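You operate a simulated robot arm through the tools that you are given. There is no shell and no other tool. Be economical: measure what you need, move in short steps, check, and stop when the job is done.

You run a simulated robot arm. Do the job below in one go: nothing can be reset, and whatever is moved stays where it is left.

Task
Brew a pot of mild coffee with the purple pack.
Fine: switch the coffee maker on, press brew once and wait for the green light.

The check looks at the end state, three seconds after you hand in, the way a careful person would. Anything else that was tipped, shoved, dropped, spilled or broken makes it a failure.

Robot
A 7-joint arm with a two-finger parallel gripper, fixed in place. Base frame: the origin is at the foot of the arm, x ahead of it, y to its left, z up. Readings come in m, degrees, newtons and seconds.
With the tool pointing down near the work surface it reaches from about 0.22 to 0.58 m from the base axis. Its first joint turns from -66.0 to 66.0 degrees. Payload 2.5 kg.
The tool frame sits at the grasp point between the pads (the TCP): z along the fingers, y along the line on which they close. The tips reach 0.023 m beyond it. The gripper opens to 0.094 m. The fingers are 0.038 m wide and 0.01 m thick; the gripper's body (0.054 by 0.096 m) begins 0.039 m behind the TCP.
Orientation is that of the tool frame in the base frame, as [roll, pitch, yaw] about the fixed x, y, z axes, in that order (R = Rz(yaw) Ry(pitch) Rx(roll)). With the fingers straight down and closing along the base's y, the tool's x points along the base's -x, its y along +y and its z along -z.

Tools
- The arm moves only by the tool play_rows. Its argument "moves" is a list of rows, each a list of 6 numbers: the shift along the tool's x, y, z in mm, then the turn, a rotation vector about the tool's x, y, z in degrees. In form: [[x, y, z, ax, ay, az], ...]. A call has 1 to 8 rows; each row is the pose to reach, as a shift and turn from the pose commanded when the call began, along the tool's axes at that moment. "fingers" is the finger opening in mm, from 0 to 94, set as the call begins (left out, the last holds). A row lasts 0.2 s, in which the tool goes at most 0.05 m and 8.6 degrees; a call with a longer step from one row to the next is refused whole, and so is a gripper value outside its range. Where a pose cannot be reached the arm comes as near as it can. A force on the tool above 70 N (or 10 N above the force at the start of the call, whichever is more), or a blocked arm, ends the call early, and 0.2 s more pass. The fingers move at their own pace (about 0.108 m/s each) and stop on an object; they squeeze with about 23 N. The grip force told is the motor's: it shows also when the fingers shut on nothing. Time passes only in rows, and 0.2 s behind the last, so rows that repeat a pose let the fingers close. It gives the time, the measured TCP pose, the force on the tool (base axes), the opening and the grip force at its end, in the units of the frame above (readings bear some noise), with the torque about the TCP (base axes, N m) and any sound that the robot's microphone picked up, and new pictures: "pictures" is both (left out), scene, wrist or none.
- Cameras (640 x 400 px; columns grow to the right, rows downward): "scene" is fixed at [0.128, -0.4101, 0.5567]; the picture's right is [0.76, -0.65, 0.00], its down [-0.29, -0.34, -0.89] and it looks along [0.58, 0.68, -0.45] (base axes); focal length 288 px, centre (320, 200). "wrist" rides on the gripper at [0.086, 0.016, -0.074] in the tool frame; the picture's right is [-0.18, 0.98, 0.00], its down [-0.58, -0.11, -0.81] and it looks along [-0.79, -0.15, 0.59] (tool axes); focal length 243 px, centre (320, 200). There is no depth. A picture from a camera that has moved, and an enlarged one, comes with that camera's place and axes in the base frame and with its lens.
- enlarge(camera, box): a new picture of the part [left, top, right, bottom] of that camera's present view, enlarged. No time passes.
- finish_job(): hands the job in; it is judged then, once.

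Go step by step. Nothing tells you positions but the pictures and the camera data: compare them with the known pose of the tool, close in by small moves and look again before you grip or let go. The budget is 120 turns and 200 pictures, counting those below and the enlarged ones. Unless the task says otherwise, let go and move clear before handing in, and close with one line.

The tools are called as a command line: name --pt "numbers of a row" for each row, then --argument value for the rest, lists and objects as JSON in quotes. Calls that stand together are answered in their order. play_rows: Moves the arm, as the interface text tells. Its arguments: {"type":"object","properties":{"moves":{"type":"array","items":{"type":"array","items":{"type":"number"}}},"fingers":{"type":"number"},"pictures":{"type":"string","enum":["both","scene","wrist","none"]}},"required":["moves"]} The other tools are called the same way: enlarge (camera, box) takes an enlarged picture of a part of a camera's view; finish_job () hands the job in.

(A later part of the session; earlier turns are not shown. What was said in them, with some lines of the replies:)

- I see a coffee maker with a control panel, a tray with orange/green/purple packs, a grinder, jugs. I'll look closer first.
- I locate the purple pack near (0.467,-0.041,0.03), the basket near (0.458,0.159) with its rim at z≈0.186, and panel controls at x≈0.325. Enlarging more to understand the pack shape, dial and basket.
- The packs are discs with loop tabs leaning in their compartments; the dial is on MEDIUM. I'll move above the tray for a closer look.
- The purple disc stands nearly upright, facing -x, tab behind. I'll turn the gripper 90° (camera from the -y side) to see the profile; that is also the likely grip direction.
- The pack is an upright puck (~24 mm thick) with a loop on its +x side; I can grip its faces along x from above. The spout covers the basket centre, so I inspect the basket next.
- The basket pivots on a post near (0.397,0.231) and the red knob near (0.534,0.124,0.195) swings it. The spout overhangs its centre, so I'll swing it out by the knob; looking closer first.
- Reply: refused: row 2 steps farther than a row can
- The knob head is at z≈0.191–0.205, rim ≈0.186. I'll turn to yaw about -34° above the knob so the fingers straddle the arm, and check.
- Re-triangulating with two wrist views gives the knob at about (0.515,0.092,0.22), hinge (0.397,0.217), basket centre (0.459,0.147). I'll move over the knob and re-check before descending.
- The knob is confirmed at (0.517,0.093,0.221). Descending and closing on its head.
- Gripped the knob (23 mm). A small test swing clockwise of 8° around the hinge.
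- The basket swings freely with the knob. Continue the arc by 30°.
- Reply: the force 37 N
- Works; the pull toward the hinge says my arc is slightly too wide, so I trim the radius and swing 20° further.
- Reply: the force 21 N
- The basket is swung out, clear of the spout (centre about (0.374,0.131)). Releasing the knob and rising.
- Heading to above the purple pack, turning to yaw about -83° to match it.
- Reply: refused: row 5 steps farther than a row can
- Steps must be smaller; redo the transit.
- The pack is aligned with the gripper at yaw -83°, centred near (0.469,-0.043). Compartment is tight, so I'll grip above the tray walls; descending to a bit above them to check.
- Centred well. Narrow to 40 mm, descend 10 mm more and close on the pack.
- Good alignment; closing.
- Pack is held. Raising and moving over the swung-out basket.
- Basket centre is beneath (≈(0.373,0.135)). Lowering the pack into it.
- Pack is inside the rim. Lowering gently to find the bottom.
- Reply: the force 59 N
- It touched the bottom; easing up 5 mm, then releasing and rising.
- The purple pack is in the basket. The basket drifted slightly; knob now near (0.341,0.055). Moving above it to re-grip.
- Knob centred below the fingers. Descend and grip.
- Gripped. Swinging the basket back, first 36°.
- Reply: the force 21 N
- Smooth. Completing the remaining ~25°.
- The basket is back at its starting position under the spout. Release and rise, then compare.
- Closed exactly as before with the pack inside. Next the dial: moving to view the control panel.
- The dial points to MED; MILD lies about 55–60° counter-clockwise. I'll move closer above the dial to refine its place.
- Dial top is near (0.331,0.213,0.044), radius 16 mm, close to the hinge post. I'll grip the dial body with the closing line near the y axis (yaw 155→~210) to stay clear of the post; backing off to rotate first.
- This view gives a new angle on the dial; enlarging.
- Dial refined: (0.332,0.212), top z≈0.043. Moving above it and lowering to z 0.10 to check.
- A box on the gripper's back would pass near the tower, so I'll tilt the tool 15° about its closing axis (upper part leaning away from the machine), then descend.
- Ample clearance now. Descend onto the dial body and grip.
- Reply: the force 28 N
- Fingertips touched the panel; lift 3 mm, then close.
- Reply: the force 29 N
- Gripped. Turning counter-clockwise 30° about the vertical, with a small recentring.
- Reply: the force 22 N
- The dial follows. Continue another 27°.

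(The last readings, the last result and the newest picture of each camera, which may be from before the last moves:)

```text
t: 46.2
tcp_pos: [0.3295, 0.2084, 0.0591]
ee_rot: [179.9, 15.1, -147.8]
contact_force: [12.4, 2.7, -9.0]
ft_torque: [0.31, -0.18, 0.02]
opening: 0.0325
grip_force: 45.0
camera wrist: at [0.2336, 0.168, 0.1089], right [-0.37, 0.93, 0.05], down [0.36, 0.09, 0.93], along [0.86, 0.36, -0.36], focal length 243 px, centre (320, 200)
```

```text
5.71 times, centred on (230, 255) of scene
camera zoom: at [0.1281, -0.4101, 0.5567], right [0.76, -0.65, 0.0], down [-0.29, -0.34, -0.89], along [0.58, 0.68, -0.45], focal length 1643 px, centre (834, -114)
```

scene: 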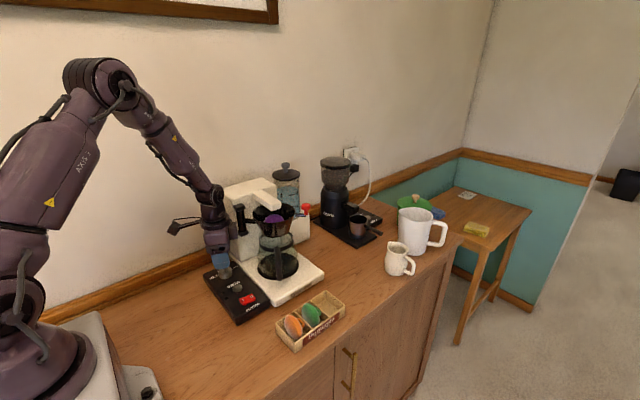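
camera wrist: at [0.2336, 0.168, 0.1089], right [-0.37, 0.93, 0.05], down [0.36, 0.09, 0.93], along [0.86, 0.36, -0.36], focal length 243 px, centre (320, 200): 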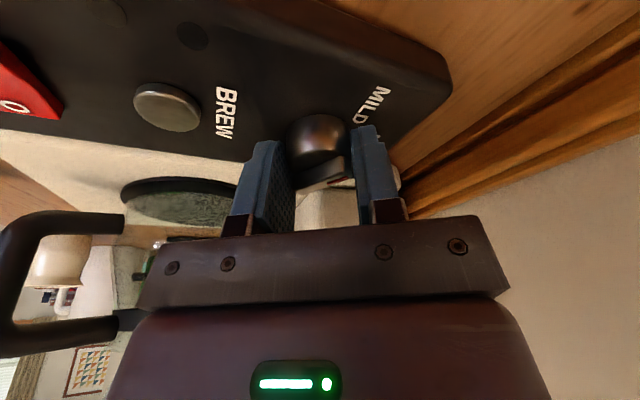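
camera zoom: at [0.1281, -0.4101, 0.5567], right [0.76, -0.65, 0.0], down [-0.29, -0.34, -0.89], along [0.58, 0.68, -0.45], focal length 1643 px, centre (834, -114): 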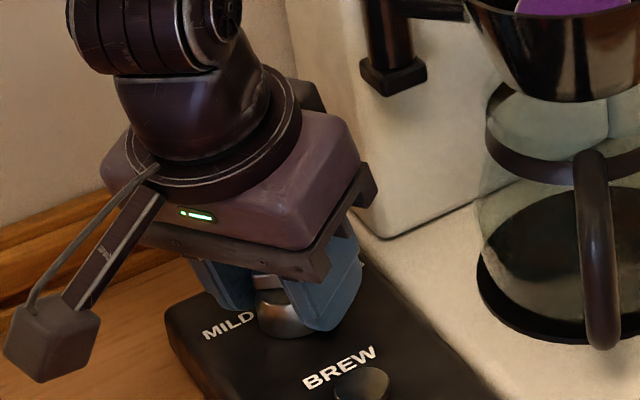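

Turned about 57°. Open and lift straight up to read the dial.

play_rows --pt "0 0 0 0 0 0" --pt "0 0 0 0 0 0" --pt "-5 0 -19 0 0 0" --pt "-10 0 -38 0 0 0" --pt "-20 0 -76 0 0 0" --pt "-26 0 -95 0 0 0" --fingers 48 --pictures "wrist"

enlarge --camera "wrist" --box '[250, 40, 430, 180]'

enlarge --camera "scene" --box '[190, 240, 270, 310]'

```text
t: 47.6
tcp_pos: [0.3296, 0.2077, 0.1568]
ee_rot: [180.0, 14.9, -147.9]
contact_force: [-0.2, 0.1, -0.2]
ft_torque: [0.01, 0.01, 0.0]
opening: 0.0482
grip_force: 0.1
camera wrist: at [0.2333, 0.1674, 0.2069], right [-0.37, 0.93, 0.05], down [0.36, 0.09, 0.93], along [0.86, 0.36, -0.37], focal length 243 px, centre (320, 200)
```

wrist: 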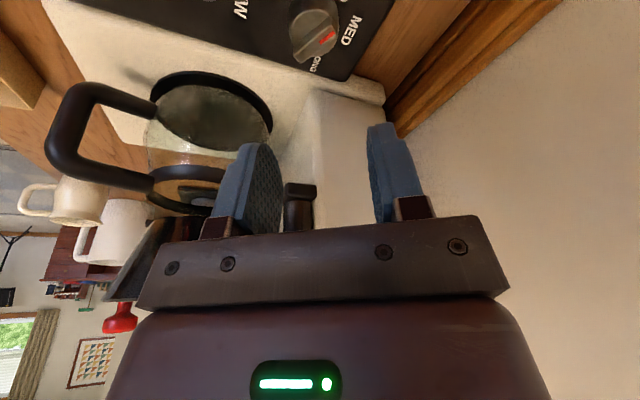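

```text
2.86 times, centred on (340, 110) of wrist
camera zoom: at [0.2333, 0.1674, 0.2069], right [-0.37, 0.93, 0.05], down [0.36, 0.09, 0.93], along [0.86, 0.36, -0.37], focal length 693 px, centre (263, 457)
```

zoom: 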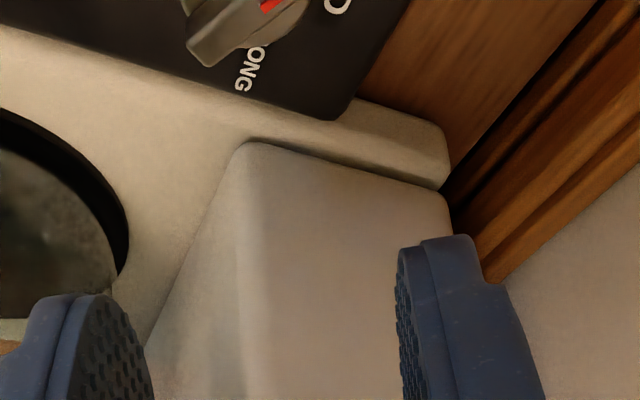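

```text
5.71 times, centred on (230, 275) of scene
camera zoom: at [0.128, -0.4101, 0.5567], right [0.76, -0.65, 0.0], down [-0.29, -0.34, -0.89], along [0.58, 0.68, -0.45], focal length 1643 px, centre (834, -229)
```

zoom: 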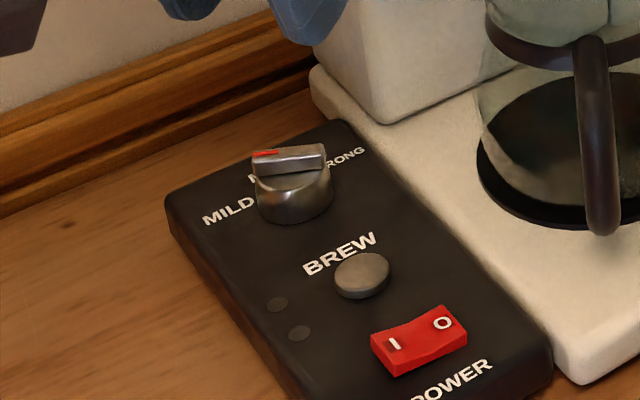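

The pointer now aims at MILD (≈60°). Next the power rocker; enlarging it to learn its state.

enlarge --camera "scene" --box '[232, 284, 264, 308]'

play_rows --pt "0 0 0 0 7.5 0" --pt "0 0 0 0 15 0" --pt "0 0 0 0 15 0" --fingers 0 --pictures "none"

```text
16.00 times, centred on (248, 296) of scene
camera zoom: at [0.128, -0.4101, 0.5567], right [0.76, -0.65, 0.0], down [-0.29, -0.34, -0.89], along [0.58, 0.68, -0.45], focal length 4600 px, centre (1472, -1336)
```

zoom: 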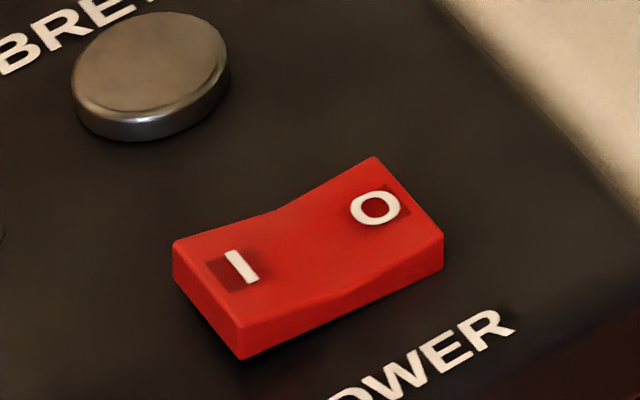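

```text
t: 48.4
tcp_pos: [0.3288, 0.2087, 0.1567]
ee_rot: [180.0, 0.0, -147.9]
contact_force: [0.1, -0.1, 0.1]
ft_torque: [0.01, -0.01, 0.08]
opening: 0.0
grip_force: 23.2
```

Pressing "I" is needed. I'll go above the I end at about (0.311,0.092) with closed fingers, yaw -90 so the narrow side lies along the rocker.

play_rows --pt "11 -13 -5 0 0 -8.3" --pt "22 -26 -5 0 0 -16.6" --pt "33 -38 0 0 0 -24.9" --pt "44 -51 0 0 0 -33.2" --pt "55 -64 20 0 0 -41.5" --pt "66 -77 40 0 0 -49.8" --pt "77 -90 60 0 0 -58" --pt "77 -90 60 0 0 -58"

enlarge --camera "wrist" --box '[240, 60, 400, 190]'

enlarge --camera "scene" --box '[200, 250, 280, 320]'

```text
t: 50.2
tcp_pos: [0.3129, 0.0905, 0.0963]
ee_rot: [-179.9, -0.1, -89.8]
contact_force: [-0.1, 0.3, 0.4]
ft_torque: [-0.01, 0.01, 0.01]
opening: 0.0001
grip_force: 23.1
camera wrist: at [0.2975, 0.0047, 0.1712], right [-0.98, 0.18, 0.0], down [0.11, 0.58, 0.81], along [0.15, 0.79, -0.59], focal length 243 px, centre (320, 200)
```

scene: 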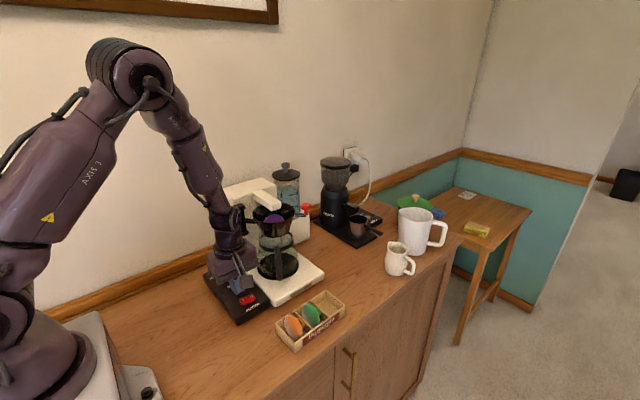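
wrist: 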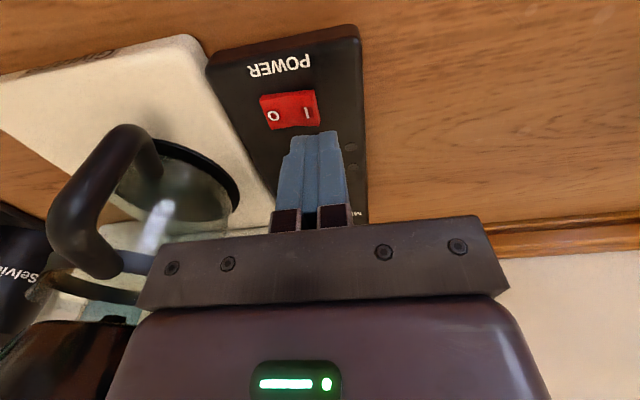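

```text
3.08 times, centred on (320, 125) of wrist
camera zoom: at [0.2975, 0.0047, 0.1712], right [-0.98, 0.18, 0.0], down [0.11, 0.58, 0.81], along [0.15, 0.79, -0.59], focal length 746 px, centre (320, 431)
```

zoom: 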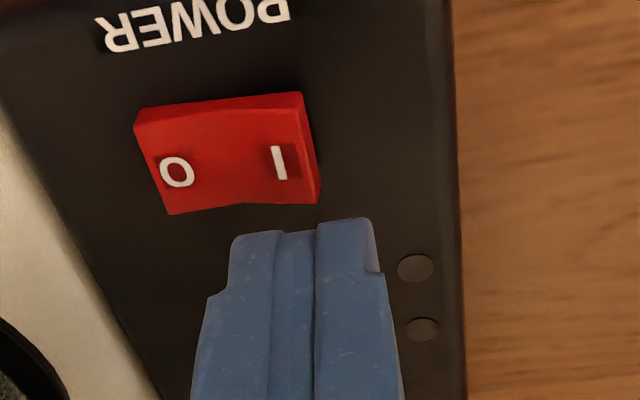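

```text
5.71 times, centred on (240, 285) of scene
camera zoom: at [0.128, -0.4101, 0.5567], right [0.76, -0.65, 0.0], down [-0.29, -0.34, -0.89], along [0.58, 0.68, -0.45], focal length 1643 px, centre (777, -286)
```

zoom: 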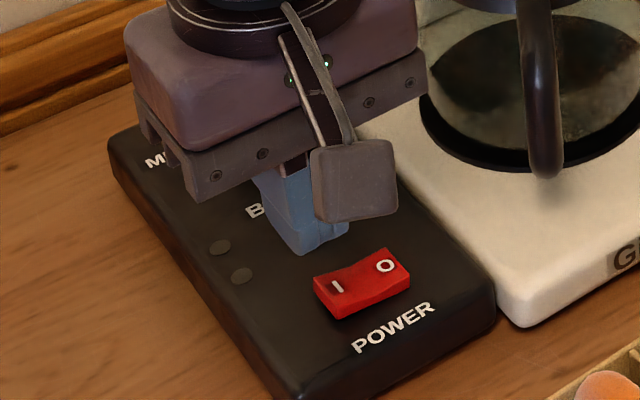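

The I half spans x≈0.313–0.331; shift 4 mm and press gently.

play_rows --pt "0 -4 15 0 0 0" --pt "0 -4 28 0 0 0" --pt "0 -4 32 0 0 0" --pt "0 -4 35 0 0 0" --pictures "none"

```text
t: 51.2
tcp_pos: [0.3166, 0.0906, 0.0622]
ee_rot: [179.9, -0.1, -89.8]
contact_force: [0.3, 0.3, -0.2]
ft_torque: [-0.02, 0.01, 0.01]
opening: 0.0
grip_force: 23.1
```

play_rows --pt "0 0 2 0 0 0" --pt "0 0 4 0 0 0" --pictures "none"

enlarge --camera "scene" --box '[200, 250, 280, 320]'

```text
t: 51.9
tcp_pos: [0.3168, 0.0901, 0.0599]
ee_rot: [-179.9, -0.1, -89.9]
contact_force: [-3.9, -1.3, 12.6]
ft_torque: [0.08, 0.0, 0.02]
opening: 0.0
grip_force: 22.9
stopped in row 2: the force on the tool passed its limit at 75 N (the readings are from after the stop); the commanded pose is now the measured one
```

```text
5.71 times, centred on (240, 285) of scene
camera zoom: at [0.128, -0.4101, 0.5567], right [0.76, -0.65, 0.0], down [-0.29, -0.34, -0.89], along [0.58, 0.68, -0.45], focal length 1643 px, centre (777, -286)
```

zoom: 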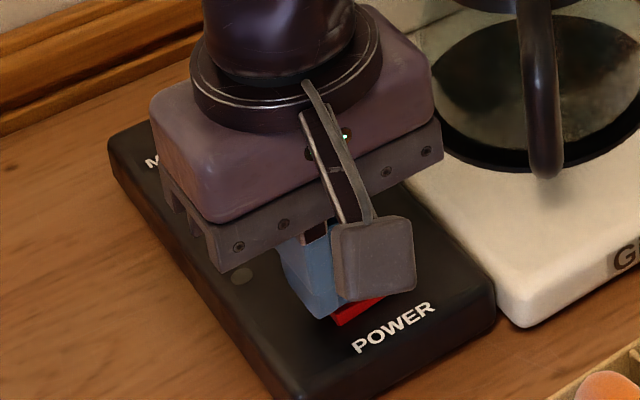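

Hit a firm stop. Rise and inspect the rocker and lights.

play_rows --pt "5 0 -30 0 0 0" --pt "40 0 -60 0 0 0" --pt "60 0 -80 0 0 0" --pictures "wrist"

enlarge --camera "scene" --box '[220, 270, 268, 312]'

enlarge --camera "wrist" --box '[240, 60, 400, 190]'

```text
t: 52.7
tcp_pos: [0.3149, 0.0303, 0.141]
ee_rot: [-180.0, 0.0, -89.8]
contact_force: [0.5, 0.2, -0.4]
ft_torque: [0.01, 0.0, 0.0]
opening: 0.0
grip_force: 22.7
camera wrist: at [0.2994, -0.0559, 0.2154], right [-0.98, 0.18, 0.0], down [0.11, 0.58, 0.81], along [0.15, 0.79, -0.59], focal length 243 px, centre (320, 200)
```

wrist: 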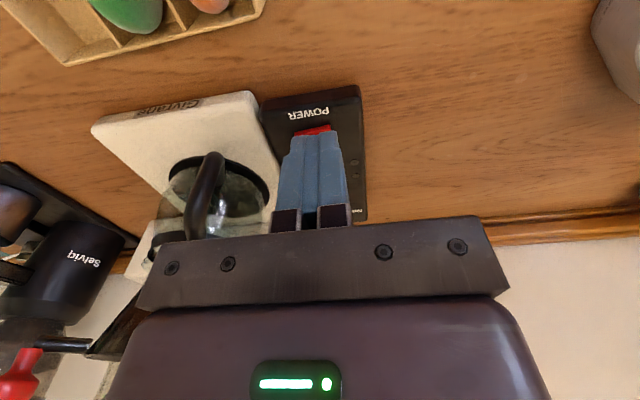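

```text
9.52 times, centred on (244, 291) of scene
camera zoom: at [0.128, -0.4101, 0.5567], right [0.76, -0.65, 0.0], down [-0.29, -0.34, -0.89], along [0.58, 0.68, -0.45], focal length 2738 px, centre (1044, -667)
```

zoom: 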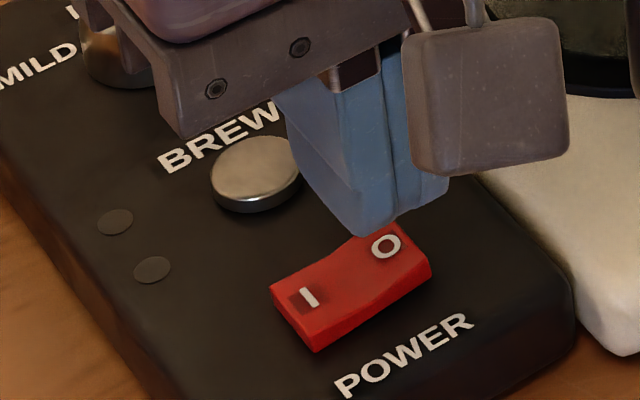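

```text
3.08 times, centred on (320, 125) of wrist
camera zoom: at [0.2994, -0.0559, 0.2154], right [-0.98, 0.18, 0.0], down [0.11, 0.58, 0.81], along [0.15, 0.79, -0.59], focal length 746 px, centre (320, 431)
```

zoom: 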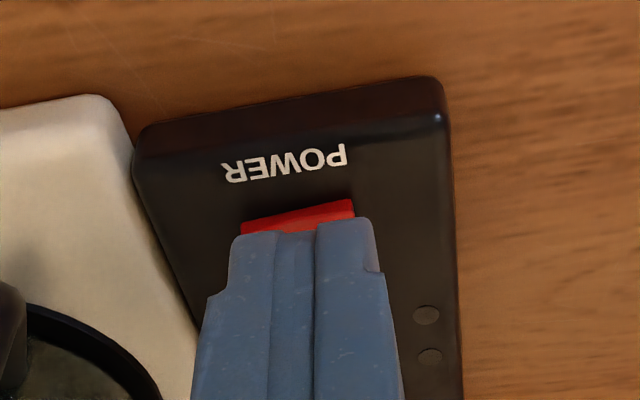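

Not toggled: I was likely over the pivot. Retry further out on the I end (x≈0.306).

play_rows --pt "-30 8 20 0 0 0" --pt "-61 8 40 0 0 0" --pt "-61 8 70 0 0 0" --pt "-61 8 77 0 0 0" --pt "-61 8 79 0 0 0" --pictures "wrist"

enlarge --camera "wrist" --box '[240, 60, 400, 190]'

```text
t: 53.9
tcp_pos: [0.3098, 0.0906, 0.0602]
ee_rot: [-179.9, 0.0, -89.9]
contact_force: [0.1, 0.1, 0.3]
ft_torque: [0.02, 0.01, 0.03]
opening: 0.0
grip_force: 23.0
camera wrist: at [0.293, 0.0049, 0.1346], right [-0.98, 0.18, 0.0], down [0.11, 0.58, 0.81], along [0.15, 0.79, -0.59], focal length 243 px, centre (320, 200)
```

wrist: 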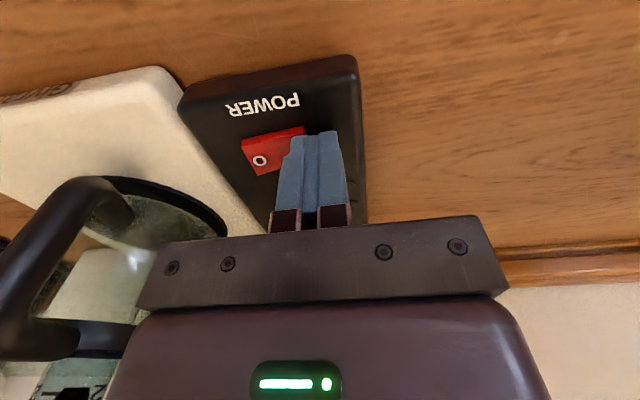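

```text
3.08 times, centred on (320, 125) of wrist
camera zoom: at [0.293, 0.0049, 0.1346], right [-0.98, 0.18, 0.0], down [0.11, 0.58, 0.81], along [0.15, 0.79, -0.59], focal length 746 px, centre (320, 431)
```

zoom: 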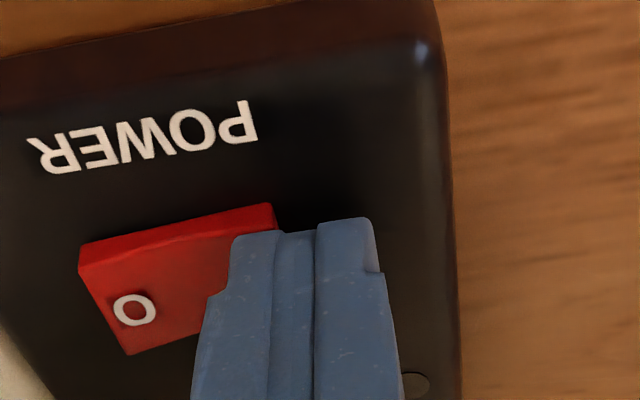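

Tip overlaps only the outer 6 mm of the I end. Pressing in small steps.

play_rows --pt "0 0 1 0 0 0" --pt "0 0 2 0 0 0" --pt "0 0 3 0 0 0" --pictures "none"

```text
t: 54.7
tcp_pos: [0.3092, 0.0916, 0.0595]
ee_rot: [-179.8, -0.1, -89.9]
contact_force: [-14.2, -10.2, 58.8]
ft_torque: [0.4, -0.22, 0.06]
opening: 0.0001
grip_force: 23.1
```

It is at a firm stop with the tip at z≈0.0365, so the I end may already be down. I'll back off and look at the rocker's profile between opened fingers.

play_rows --pt "0 0 -15 0 0 0" --pt "10 -5 -35 0 0 0" --pt "40 -12 -35 0 0 0" --pt "70 -20 -25 0 0 0" --pt "75 -20 -18 0 0 0" --pt "75 -20 -18 0 0 0" --fingers 0 --pictures "none"

play_rows --pt "0 0 0 0 0 0" --pt "0 0 0 0 0 0" --pt "0 0 0 0 0 0" --fingers 90 --pictures "wrist"

enlarge --camera "wrist" --box '[270, 90, 400, 190]'

enlarge --camera "scene" --box '[220, 270, 268, 312]'

```text
t: 56.1
tcp_pos: [0.3291, 0.0154, 0.0766]
ee_rot: [179.9, -0.2, -89.9]
contact_force: [-0.9, -1.0, -0.1]
ft_torque: [-0.03, -0.01, 0.0]
opening: 0.0
grip_force: 22.7
```

```text
t: 56.9
tcp_pos: [0.3298, 0.0167, 0.0773]
ee_rot: [-179.9, -0.1, -89.9]
contact_force: [0.0, 0.3, 0.3]
ft_torque: [-0.01, -0.01, 0.0]
opening: 0.09
grip_force: 0.2
camera wrist: at [0.3126, -0.0692, 0.1511], right [-0.98, 0.18, 0.0], down [0.11, 0.58, 0.81], along [0.15, 0.79, -0.59], focal length 243 px, centre (320, 200)
```

wrist: 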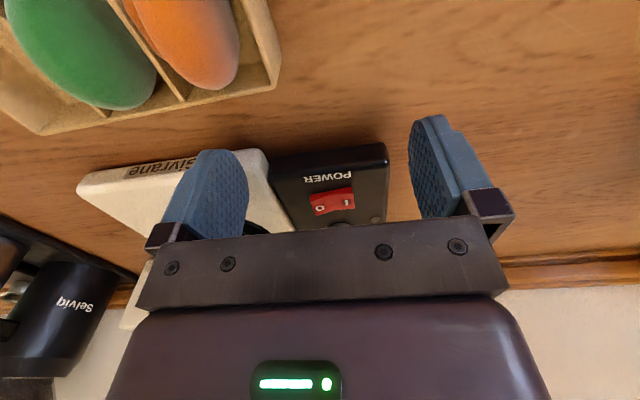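

```text
4.00 times, centred on (335, 140) of wrist
camera zoom: at [0.3126, -0.0692, 0.1511], right [-0.98, 0.18, 0.0], down [0.11, 0.58, 0.81], along [0.15, 0.79, -0.59], focal length 970 px, centre (260, 440)
```

zoom: 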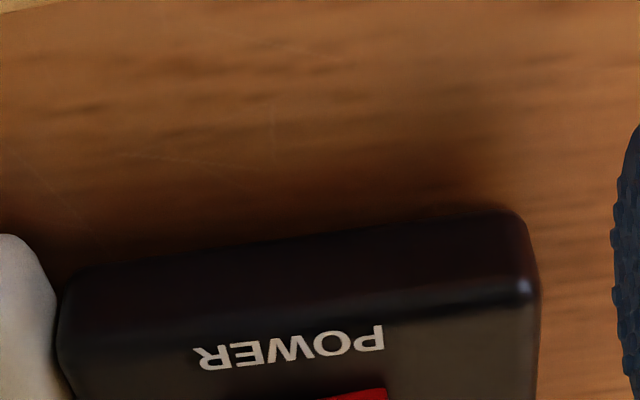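

```text
9.52 times, centred on (244, 291) of scene
camera zoom: at [0.128, -0.4101, 0.5567], right [0.76, -0.65, 0.0], down [-0.29, -0.34, -0.89], along [0.58, 0.68, -0.45], focal length 2738 px, centre (1044, -667)
```

zoom: 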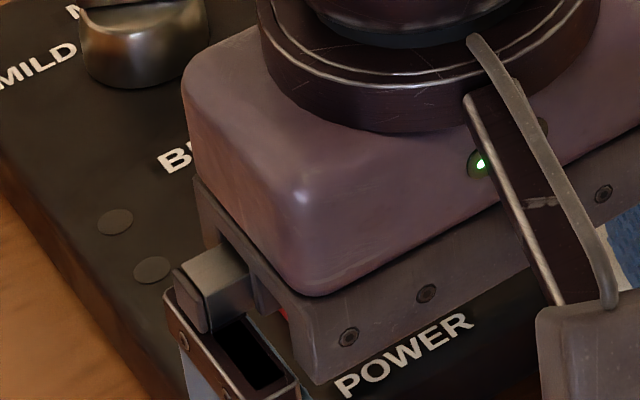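

enlarge --camera "wrist" --box '[295, 170, 375, 225]'

```text
7.27 times, centred on (335, 198) of wrist
camera zoom: at [0.3126, -0.0692, 0.1511], right [-0.98, 0.18, 0.0], down [0.11, 0.58, 0.81], along [0.15, 0.79, -0.59], focal length 1764 px, centre (211, 218)
```

zoom: 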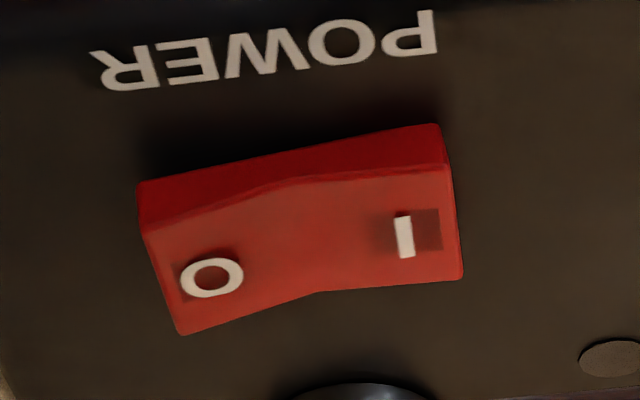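

The rocker now tilts with its O end raised (before it was the I end), so power is ON. Next: brew button at about (0.331,0.1405), pressing once with closed fingers.

play_rows --pt "0 0 -40 0 0 0" --pt "-31 0 -40 0 0 0" --pt "-62 -1 -40 0 0 0" --pt "-93 -1 -40 0 0 0" --pt "-124 -1 -40 0 0 0" --pt "-124 -1 -15 0 0 0" --pt "-124 -1 -15 0 0 0" --fingers 0 --pictures "wrist"

enlarge --camera "wrist" --box '[240, 60, 400, 190]'

enlarge --camera "scene" --box '[200, 240, 280, 310]'

```text
t: 58.5
tcp_pos: [0.3291, 0.1426, 0.092]
ee_rot: [-180.0, -0.1, -89.9]
contact_force: [0.3, -0.6, -1.0]
ft_torque: [-0.01, 0.0, 0.01]
opening: 0.0
grip_force: 23.1
camera wrist: at [0.3125, 0.0562, 0.1668], right [-0.98, 0.18, 0.0], down [0.11, 0.58, 0.81], along [0.15, 0.79, -0.59], focal length 243 px, centre (320, 200)
```

wrist: 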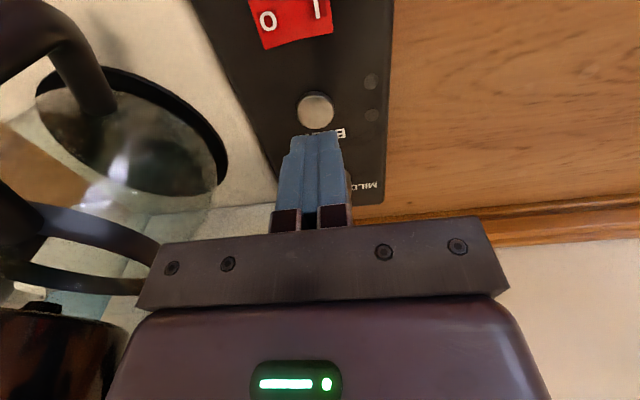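

```text
3.08 times, centred on (320, 125) of wrist
camera zoom: at [0.3125, 0.0562, 0.1668], right [-0.98, 0.18, 0.0], down [0.11, 0.58, 0.81], along [0.15, 0.79, -0.59], focal length 746 px, centre (320, 431)
```

zoom: 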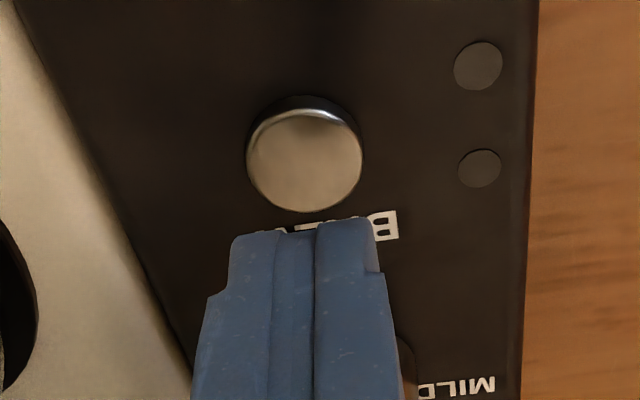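

```text
5.71 times, centred on (240, 275) of scene
camera zoom: at [0.128, -0.4101, 0.5567], right [0.76, -0.65, 0.0], down [-0.29, -0.34, -0.89], along [0.58, 0.68, -0.45], focal length 1643 px, centre (777, -229)
```

zoom: 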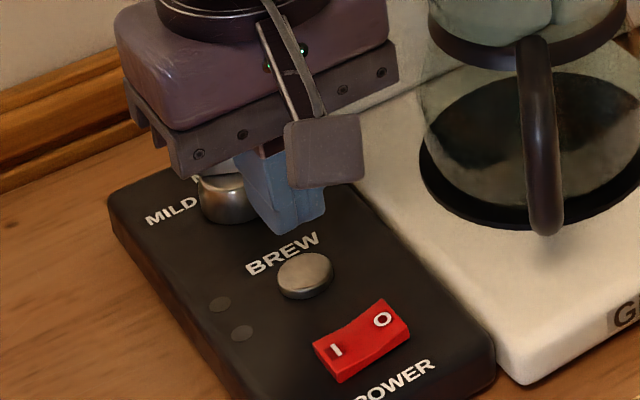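

Button at (0.331,0.140), beneath the fingertips. Lower to just above it, then press in tiny steps.

play_rows --pt "3 -2 14 0 0 0" --pt "3 -2 26 0 0 0" --pt "3 -2 29 0 0 0" --pt "3 -2 29 0 0 0" --pictures "none"

```text
t: 59.5
tcp_pos: [0.3331, 0.1381, 0.063]
ee_rot: [-180.0, -0.1, -89.8]
contact_force: [0.4, 0.1, 0.0]
ft_torque: [0.03, 0.0, -0.02]
opening: 0.0003
grip_force: 23.3
```

play_rows --pt "0 0 1 0 0 0" --pt "0 0 2 0 0 0" --pt "0 0 2 0 0 0" --pictures "none"

enlarge --camera "scene" --box '[200, 240, 280, 310]'

```text
t: 60.3
tcp_pos: [0.3305, 0.1384, 0.0609]
ee_rot: [179.9, -0.1, -89.8]
contact_force: [0.3, 0.3, -0.6]
ft_torque: [0.0, 0.01, 0.0]
opening: 0.0001
grip_force: 22.8
```

```text
5.71 times, centred on (240, 275) of scene
camera zoom: at [0.128, -0.4101, 0.5567], right [0.76, -0.65, 0.0], down [-0.29, -0.34, -0.89], along [0.58, 0.68, -0.45], focal length 1643 px, centre (777, -229)
```

zoom: 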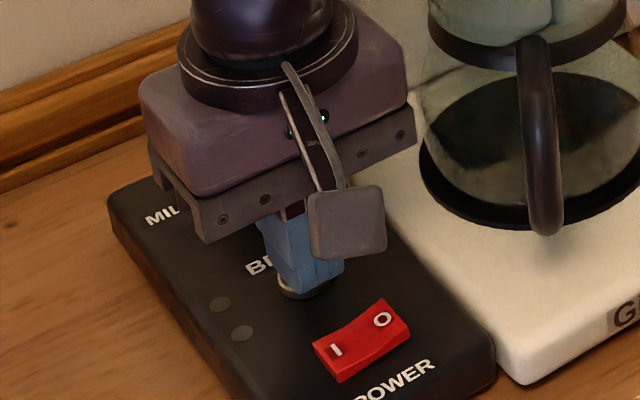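

play_rows --pt "0 0 1 0 0 0" --pt "0 0 2 0 0 0" --pt "0 0 2 0 0 0" --pictures "none"

```text
t: 61.1
tcp_pos: [0.3323, 0.1373, 0.0574]
ee_rot: [-179.9, -0.1, -89.9]
contact_force: [-0.2, -0.4, 1.2]
ft_torque: [-0.04, 0.01, 0.0]
opening: 0.0
grip_force: 23.2
```

play_rows --pt "0 0 1 0 0 0" --pt "0 0 1.5 0 0 0" --pictures "none"

enlarge --camera "scene" --box '[200, 240, 280, 310]'

```text
t: 61.7
tcp_pos: [0.333, 0.138, 0.0551]
ee_rot: [-179.8, -0.1, -89.9]
contact_force: [-1.0, 1.3, 2.9]
ft_torque: [0.04, 0.06, 0.02]
opening: 0.0001
grip_force: 22.9
heard: click
```

```text
5.71 times, centred on (240, 275) of scene
camera zoom: at [0.128, -0.4101, 0.5567], right [0.76, -0.65, 0.0], down [-0.29, -0.34, -0.89], along [0.58, 0.68, -0.45], focal length 1643 px, centre (777, -229)
```

zoom: 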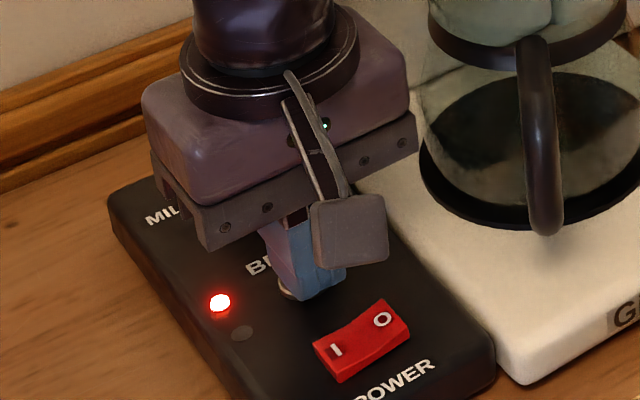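

A click and the red light came on: brewing has begun. Lift straight up and back off.

play_rows --pt "0 0 -30 0 0 0" --pt "0 0 -70 0 0 0" --pt "40 0 -100 0 0 0" --pt "85 0 -110 0 0 0" --pt "130 10 -120 0 0 0" --pt "170 20 -130 0 0 0" --pictures "scene"

enlarge --camera "scene" --box '[190, 160, 330, 310]'

```text
t: 63.1
tcp_pos: [0.3099, -0.0316, 0.1905]
ee_rot: [180.0, -0.1, -89.9]
contact_force: [0.2, 0.5, -0.8]
ft_torque: [-0.01, -0.02, 0.0]
opening: 0.0
grip_force: 22.9
```

scene: 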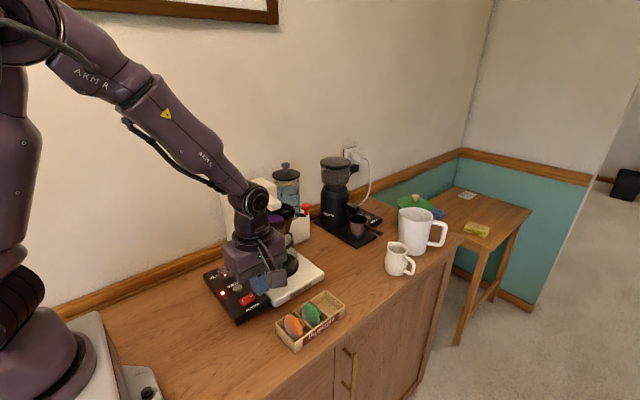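

```text
2.67 times, centred on (260, 235) of scene
camera zoom: at [0.1281, -0.4101, 0.5567], right [0.76, -0.65, 0.0], down [-0.29, -0.34, -0.89], along [0.58, 0.68, -0.45], focal length 767 px, centre (480, 107)
```

zoom: 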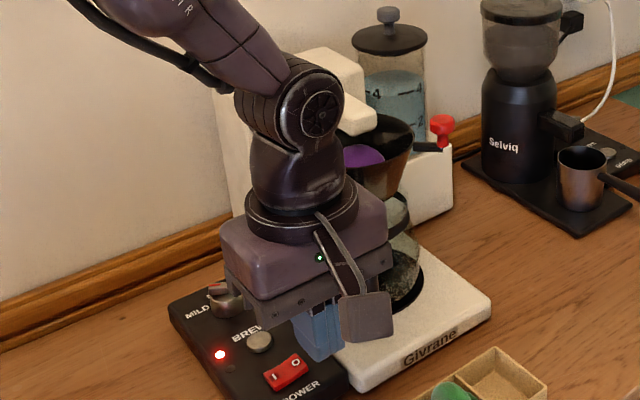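

Red light on. Raise out of the view and wait for green.

play_rows --pt "0 0 -45 0 0 0" --pt "0 0 -90 0 0 0" --pt "0 0 -135 0 0 0" --pt "0 0 -180 0 0 0" --pt "0 0 -220 0 0 0" --pt "0 0 -220 0 0 0" --pt "0 0 -220 0 0 0" --pt "0 0 -220 0 0 0" --pictures "none"

play_rows --pt "0 0 0 0 0 0" --pt "0 0 0 0 0 0" --pt "0 0 0 0 0 0" --pt "0 0 0 0 0 0" --pt "0 0 0 0 0 0" --pt "0 0 0 0 0 0" --pt "0 0 0 0 0 0" --pt "0 0 0 0 0 0" --pictures "none"

play_rows --pt "0 0 0 0 0 0" --pt "0 0 0 0 0 0" --pt "0 0 0 0 0 0" --pt "0 0 0 0 0 0" --pt "0 0 0 0 0 0" --pt "0 0 0 0 0 0" --pt "0 0 0 0 0 0" --pt "0 0 0 0 0 0" --pictures "none"

enlarge --camera "scene" --box '[190, 160, 330, 310]'

```text
t: 64.9
tcp_pos: [0.3119, -0.0315, 0.4073]
ee_rot: [-180.0, -0.2, -89.9]
contact_force: [0.1, 0.1, 0.5]
ft_torque: [0.03, -0.02, -0.01]
opening: 0.0
grip_force: 23.0
```

```text
t: 66.7
tcp_pos: [0.3121, -0.0323, 0.4078]
ee_rot: [180.0, -0.1, -89.9]
contact_force: [0.1, 0.7, 0.2]
ft_torque: [0.0, -0.01, -0.02]
opening: 0.0
grip_force: 22.8
```

```text
t: 68.5
tcp_pos: [0.3119, -0.0314, 0.4068]
ee_rot: [-180.0, 0.0, -89.9]
contact_force: [-0.5, -0.3, 0.8]
ft_torque: [-0.02, 0.04, -0.01]
opening: 0.0001
grip_force: 22.7
```

```text
2.67 times, centred on (260, 235) of scene
camera zoom: at [0.128, -0.4101, 0.5567], right [0.76, -0.65, 0.0], down [-0.29, -0.34, -0.89], along [0.58, 0.68, -0.45], focal length 767 px, centre (480, 107)
```

zoom: 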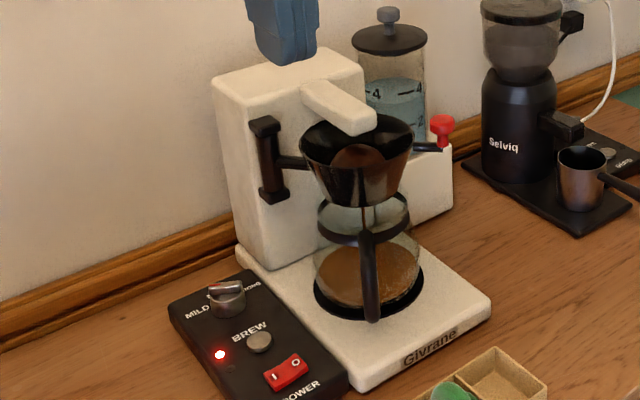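

It's brewing into the carafe. Keep waiting.

play_rows --pt "0 0 0 0 0 0" --pt "0 0 0 0 0 0" --pt "0 0 0 0 0 0" --pt "0 0 0 0 0 0" --pt "0 0 0 0 0 0" --pt "0 0 0 0 0 0" --pt "0 0 0 0 0 0" --pt "0 0 0 0 0 0" --pictures "none"

play_rows --pt "0 0 0 0 0 0" --pt "0 0 0 0 0 0" --pt "0 0 0 0 0 0" --pt "0 0 0 0 0 0" --pt "0 0 0 0 0 0" --pt "0 0 0 0 0 0" --pt "0 0 0 0 0 0" --pt "0 0 0 0 0 0" --pictures "none"

play_rows --pt "0 0 0 0 0 0" --pt "0 0 0 0 0 0" --pt "0 0 0 0 0 0" --pt "0 0 0 0 0 0" --pt "0 0 0 0 0 0" --pt "0 0 0 0 0 0" --pt "0 0 0 0 0 0" --pt "0 0 0 0 0 0" --pictures "none"

play_rows --pt "0 0 0 0 0 0" --pt "0 0 0 0 0 0" --pt "0 0 0 0 0 0" --pt "0 0 0 0 0 0" --pt "0 0 0 0 0 0" --pt "0 0 0 0 0 0" --pt "0 0 0 0 0 0" --pt "0 0 0 0 0 0" --pictures "none"

enlarge --camera "scene" --box '[190, 160, 330, 310]'

```text
t: 70.3
tcp_pos: [0.3104, -0.032, 0.4073]
ee_rot: [180.0, -0.1, -89.8]
contact_force: [-0.3, -0.2, -0.2]
ft_torque: [0.0, 0.01, 0.01]
opening: 0.0
grip_force: 23.3
```

```text
t: 72.1
tcp_pos: [0.3123, -0.0308, 0.4064]
ee_rot: [-180.0, -0.1, -90.0]
contact_force: [-0.6, 0.1, -0.6]
ft_torque: [0.0, -0.01, 0.02]
opening: 0.0003
grip_force: 23.2
```

```text
t: 73.9
tcp_pos: [0.3114, -0.0318, 0.4067]
ee_rot: [180.0, -0.1, -90.0]
contact_force: [-0.1, -0.8, -0.3]
ft_torque: [-0.02, 0.0, -0.02]
opening: 0.0
grip_force: 23.2
```

```text
t: 75.7
tcp_pos: [0.3109, -0.0324, 0.4068]
ee_rot: [-180.0, -0.2, -89.9]
contact_force: [-0.4, -0.2, 0.6]
ft_torque: [-0.02, 0.04, 0.0]
opening: 0.0001
grip_force: 23.2
```

```text
2.67 times, centred on (260, 235) of scene
camera zoom: at [0.128, -0.4101, 0.5567], right [0.76, -0.65, 0.0], down [-0.29, -0.34, -0.89], along [0.58, 0.68, -0.45], focal length 767 px, centre (480, 107)
```

zoom: 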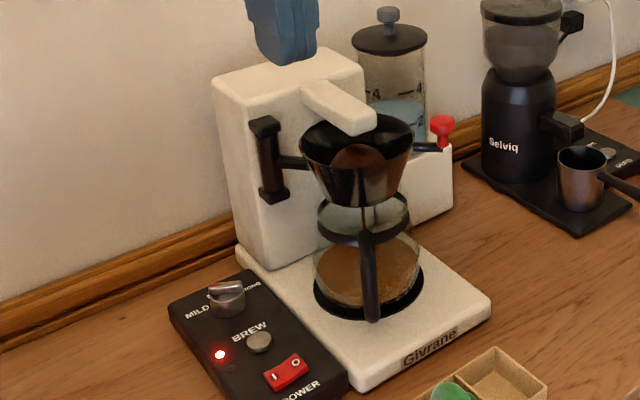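

The tank is about half empty and the light is still red; waiting on.

play_rows --pt "0 0 0 0 0 0" --pt "0 0 0 0 0 0" --pt "0 0 0 0 0 0" --pt "0 0 0 0 0 0" --pt "0 0 0 0 0 0" --pt "0 0 0 0 0 0" --pt "0 0 0 0 0 0" --pt "0 0 0 0 0 0" --pictures "none"

play_rows --pt "0 0 0 0 0 0" --pt "0 0 0 0 0 0" --pt "0 0 0 0 0 0" --pt "0 0 0 0 0 0" --pt "0 0 0 0 0 0" --pt "0 0 0 0 0 0" --pt "0 0 0 0 0 0" --pt "0 0 0 0 0 0" --pictures "none"

play_rows --pt "0 0 0 0 0 0" --pt "0 0 0 0 0 0" --pt "0 0 0 0 0 0" --pt "0 0 0 0 0 0" --pt "0 0 0 0 0 0" --pt "0 0 0 0 0 0" --pt "0 0 0 0 0 0" --pt "0 0 0 0 0 0" --pictures "none"

play_rows --pt "0 0 0 0 0 0" --pt "0 0 0 0 0 0" --pt "0 0 0 0 0 0" --pt "0 0 0 0 0 0" --pt "0 0 0 0 0 0" --pt "0 0 0 0 0 0" --pt "0 0 0 0 0 0" --pt "0 0 0 0 0 0" --pictures "none"

play_rows --pt "0 0 0 0 0 0" --pt "0 0 0 0 0 0" --pt "0 0 0 0 0 0" --pt "0 0 0 0 0 0" --pt "0 0 0 0 0 0" --pt "0 0 0 0 0 0" --pt "0 0 0 0 0 0" --pt "0 0 0 0 0 0" --pictures "none"

enlarge --camera "scene" --box '[190, 160, 330, 310]'

```text
t: 77.5
tcp_pos: [0.3124, -0.0321, 0.4077]
ee_rot: [180.0, 0.0, -90.0]
contact_force: [0.4, 1.1, 0.1]
ft_torque: [0.01, 0.03, -0.01]
opening: 0.0001
grip_force: 23.2
```

```text
t: 79.3
tcp_pos: [0.3116, -0.0319, 0.407]
ee_rot: [180.0, -0.1, -89.9]
contact_force: [0.6, -0.3, 0.7]
ft_torque: [0.0, -0.03, -0.02]
opening: 0.0
grip_force: 22.6
```

```text
t: 81.1
tcp_pos: [0.3111, -0.0321, 0.4064]
ee_rot: [180.0, -0.1, -89.9]
contact_force: [1.0, 0.1, -0.3]
ft_torque: [-0.02, -0.02, 0.01]
opening: 0.0001
grip_force: 23.0
```

```text
t: 82.9
tcp_pos: [0.3119, -0.0314, 0.4069]
ee_rot: [-179.9, 0.0, -89.9]
contact_force: [0.2, 0.0, 0.3]
ft_torque: [-0.02, -0.01, 0.01]
opening: 0.0
grip_force: 23.3
```

```text
t: 84.7
tcp_pos: [0.3114, -0.032, 0.4081]
ee_rot: [-180.0, 0.0, -90.0]
contact_force: [-0.8, 1.0, 0.1]
ft_torque: [0.03, 0.01, 0.01]
opening: 0.0
grip_force: 22.7
```

```text
2.67 times, centred on (260, 235) of scene
camera zoom: at [0.128, -0.4101, 0.5567], right [0.76, -0.65, 0.0], down [-0.29, -0.34, -0.89], along [0.58, 0.68, -0.45], focal length 767 px, centre (480, 107)
```

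zoom: 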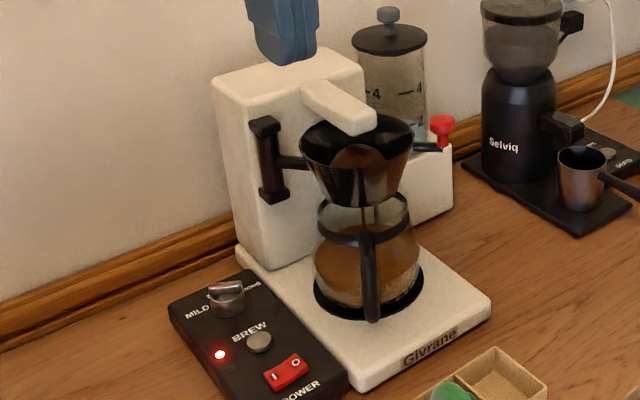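

Nearly empty tank; a bit more waiting.

play_rows --pt "0 0 0 0 0 0" --pt "0 0 0 0 0 0" --pt "0 0 0 0 0 0" --pt "0 0 0 0 0 0" --pt "0 0 0 0 0 0" --pt "0 0 0 0 0 0" --pt "0 0 0 0 0 0" --pt "0 0 0 0 0 0" --pictures "none"

play_rows --pt "0 0 0 0 0 0" --pt "0 0 0 0 0 0" --pt "0 0 0 0 0 0" --pt "0 0 0 0 0 0" --pt "0 0 0 0 0 0" --pt "0 0 0 0 0 0" --pt "0 0 0 0 0 0" --pt "0 0 0 0 0 0" --pictures "none"

play_rows --pt "0 0 0 0 0 0" --pt "0 0 0 0 0 0" --pt "0 0 0 0 0 0" --pt "0 0 0 0 0 0" --pt "0 0 0 0 0 0" --pt "0 0 0 0 0 0" --pt "0 0 0 0 0 0" --pt "0 0 0 0 0 0" --pictures "none"

play_rows --pt "0 0 0 0 0 0" --pt "0 0 0 0 0 0" --pt "0 0 0 0 0 0" --pt "0 0 0 0 0 0" --pt "0 0 0 0 0 0" --pt "0 0 0 0 0 0" --pt "0 0 0 0 0 0" --pt "0 0 0 0 0 0" --pictures "none"

enlarge --camera "scene" --box '[190, 160, 330, 310]'

```text
t: 86.5
tcp_pos: [0.3114, -0.0324, 0.4075]
ee_rot: [180.0, -0.1, -89.9]
contact_force: [-0.6, 0.2, -0.4]
ft_torque: [0.01, -0.03, -0.02]
opening: 0.0
grip_force: 22.9
```

```text
t: 88.3
tcp_pos: [0.3116, -0.0321, 0.4082]
ee_rot: [180.0, -0.2, -89.9]
contact_force: [0.2, 0.4, -0.6]
ft_torque: [0.0, 0.04, 0.02]
opening: 0.0003
grip_force: 22.6
```

```text
t: 90.1
tcp_pos: [0.3123, -0.0314, 0.4078]
ee_rot: [179.9, -0.1, -89.9]
contact_force: [-0.1, -1.0, 0.0]
ft_torque: [0.0, 0.0, 0.02]
opening: 0.0002
grip_force: 23.4
```

```text
t: 91.9
tcp_pos: [0.3127, -0.0318, 0.4083]
ee_rot: [180.0, -0.1, -89.9]
contact_force: [-0.7, -0.2, 0.1]
ft_torque: [-0.04, 0.0, -0.01]
opening: 0.0001
grip_force: 23.1
```

```text
2.67 times, centred on (260, 235) of scene
camera zoom: at [0.128, -0.4101, 0.5567], right [0.76, -0.65, 0.0], down [-0.29, -0.34, -0.89], along [0.58, 0.68, -0.45], focal length 767 px, centre (480, 107)
```

zoom: 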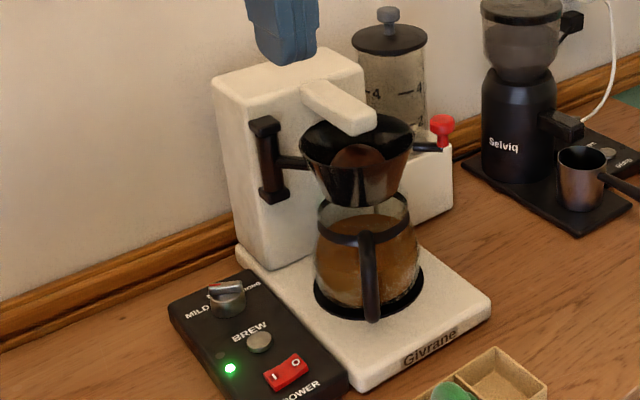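

The light is green, the pot is full, the dial points to MILD and the arm is clear. Handing in.

finish_job

```text
The job is handed in.
```

The mild coffee is brewed with the purple pack: the dial is on MILD, the machine is on, brew was pressed once, and the light turned green with the pot full.
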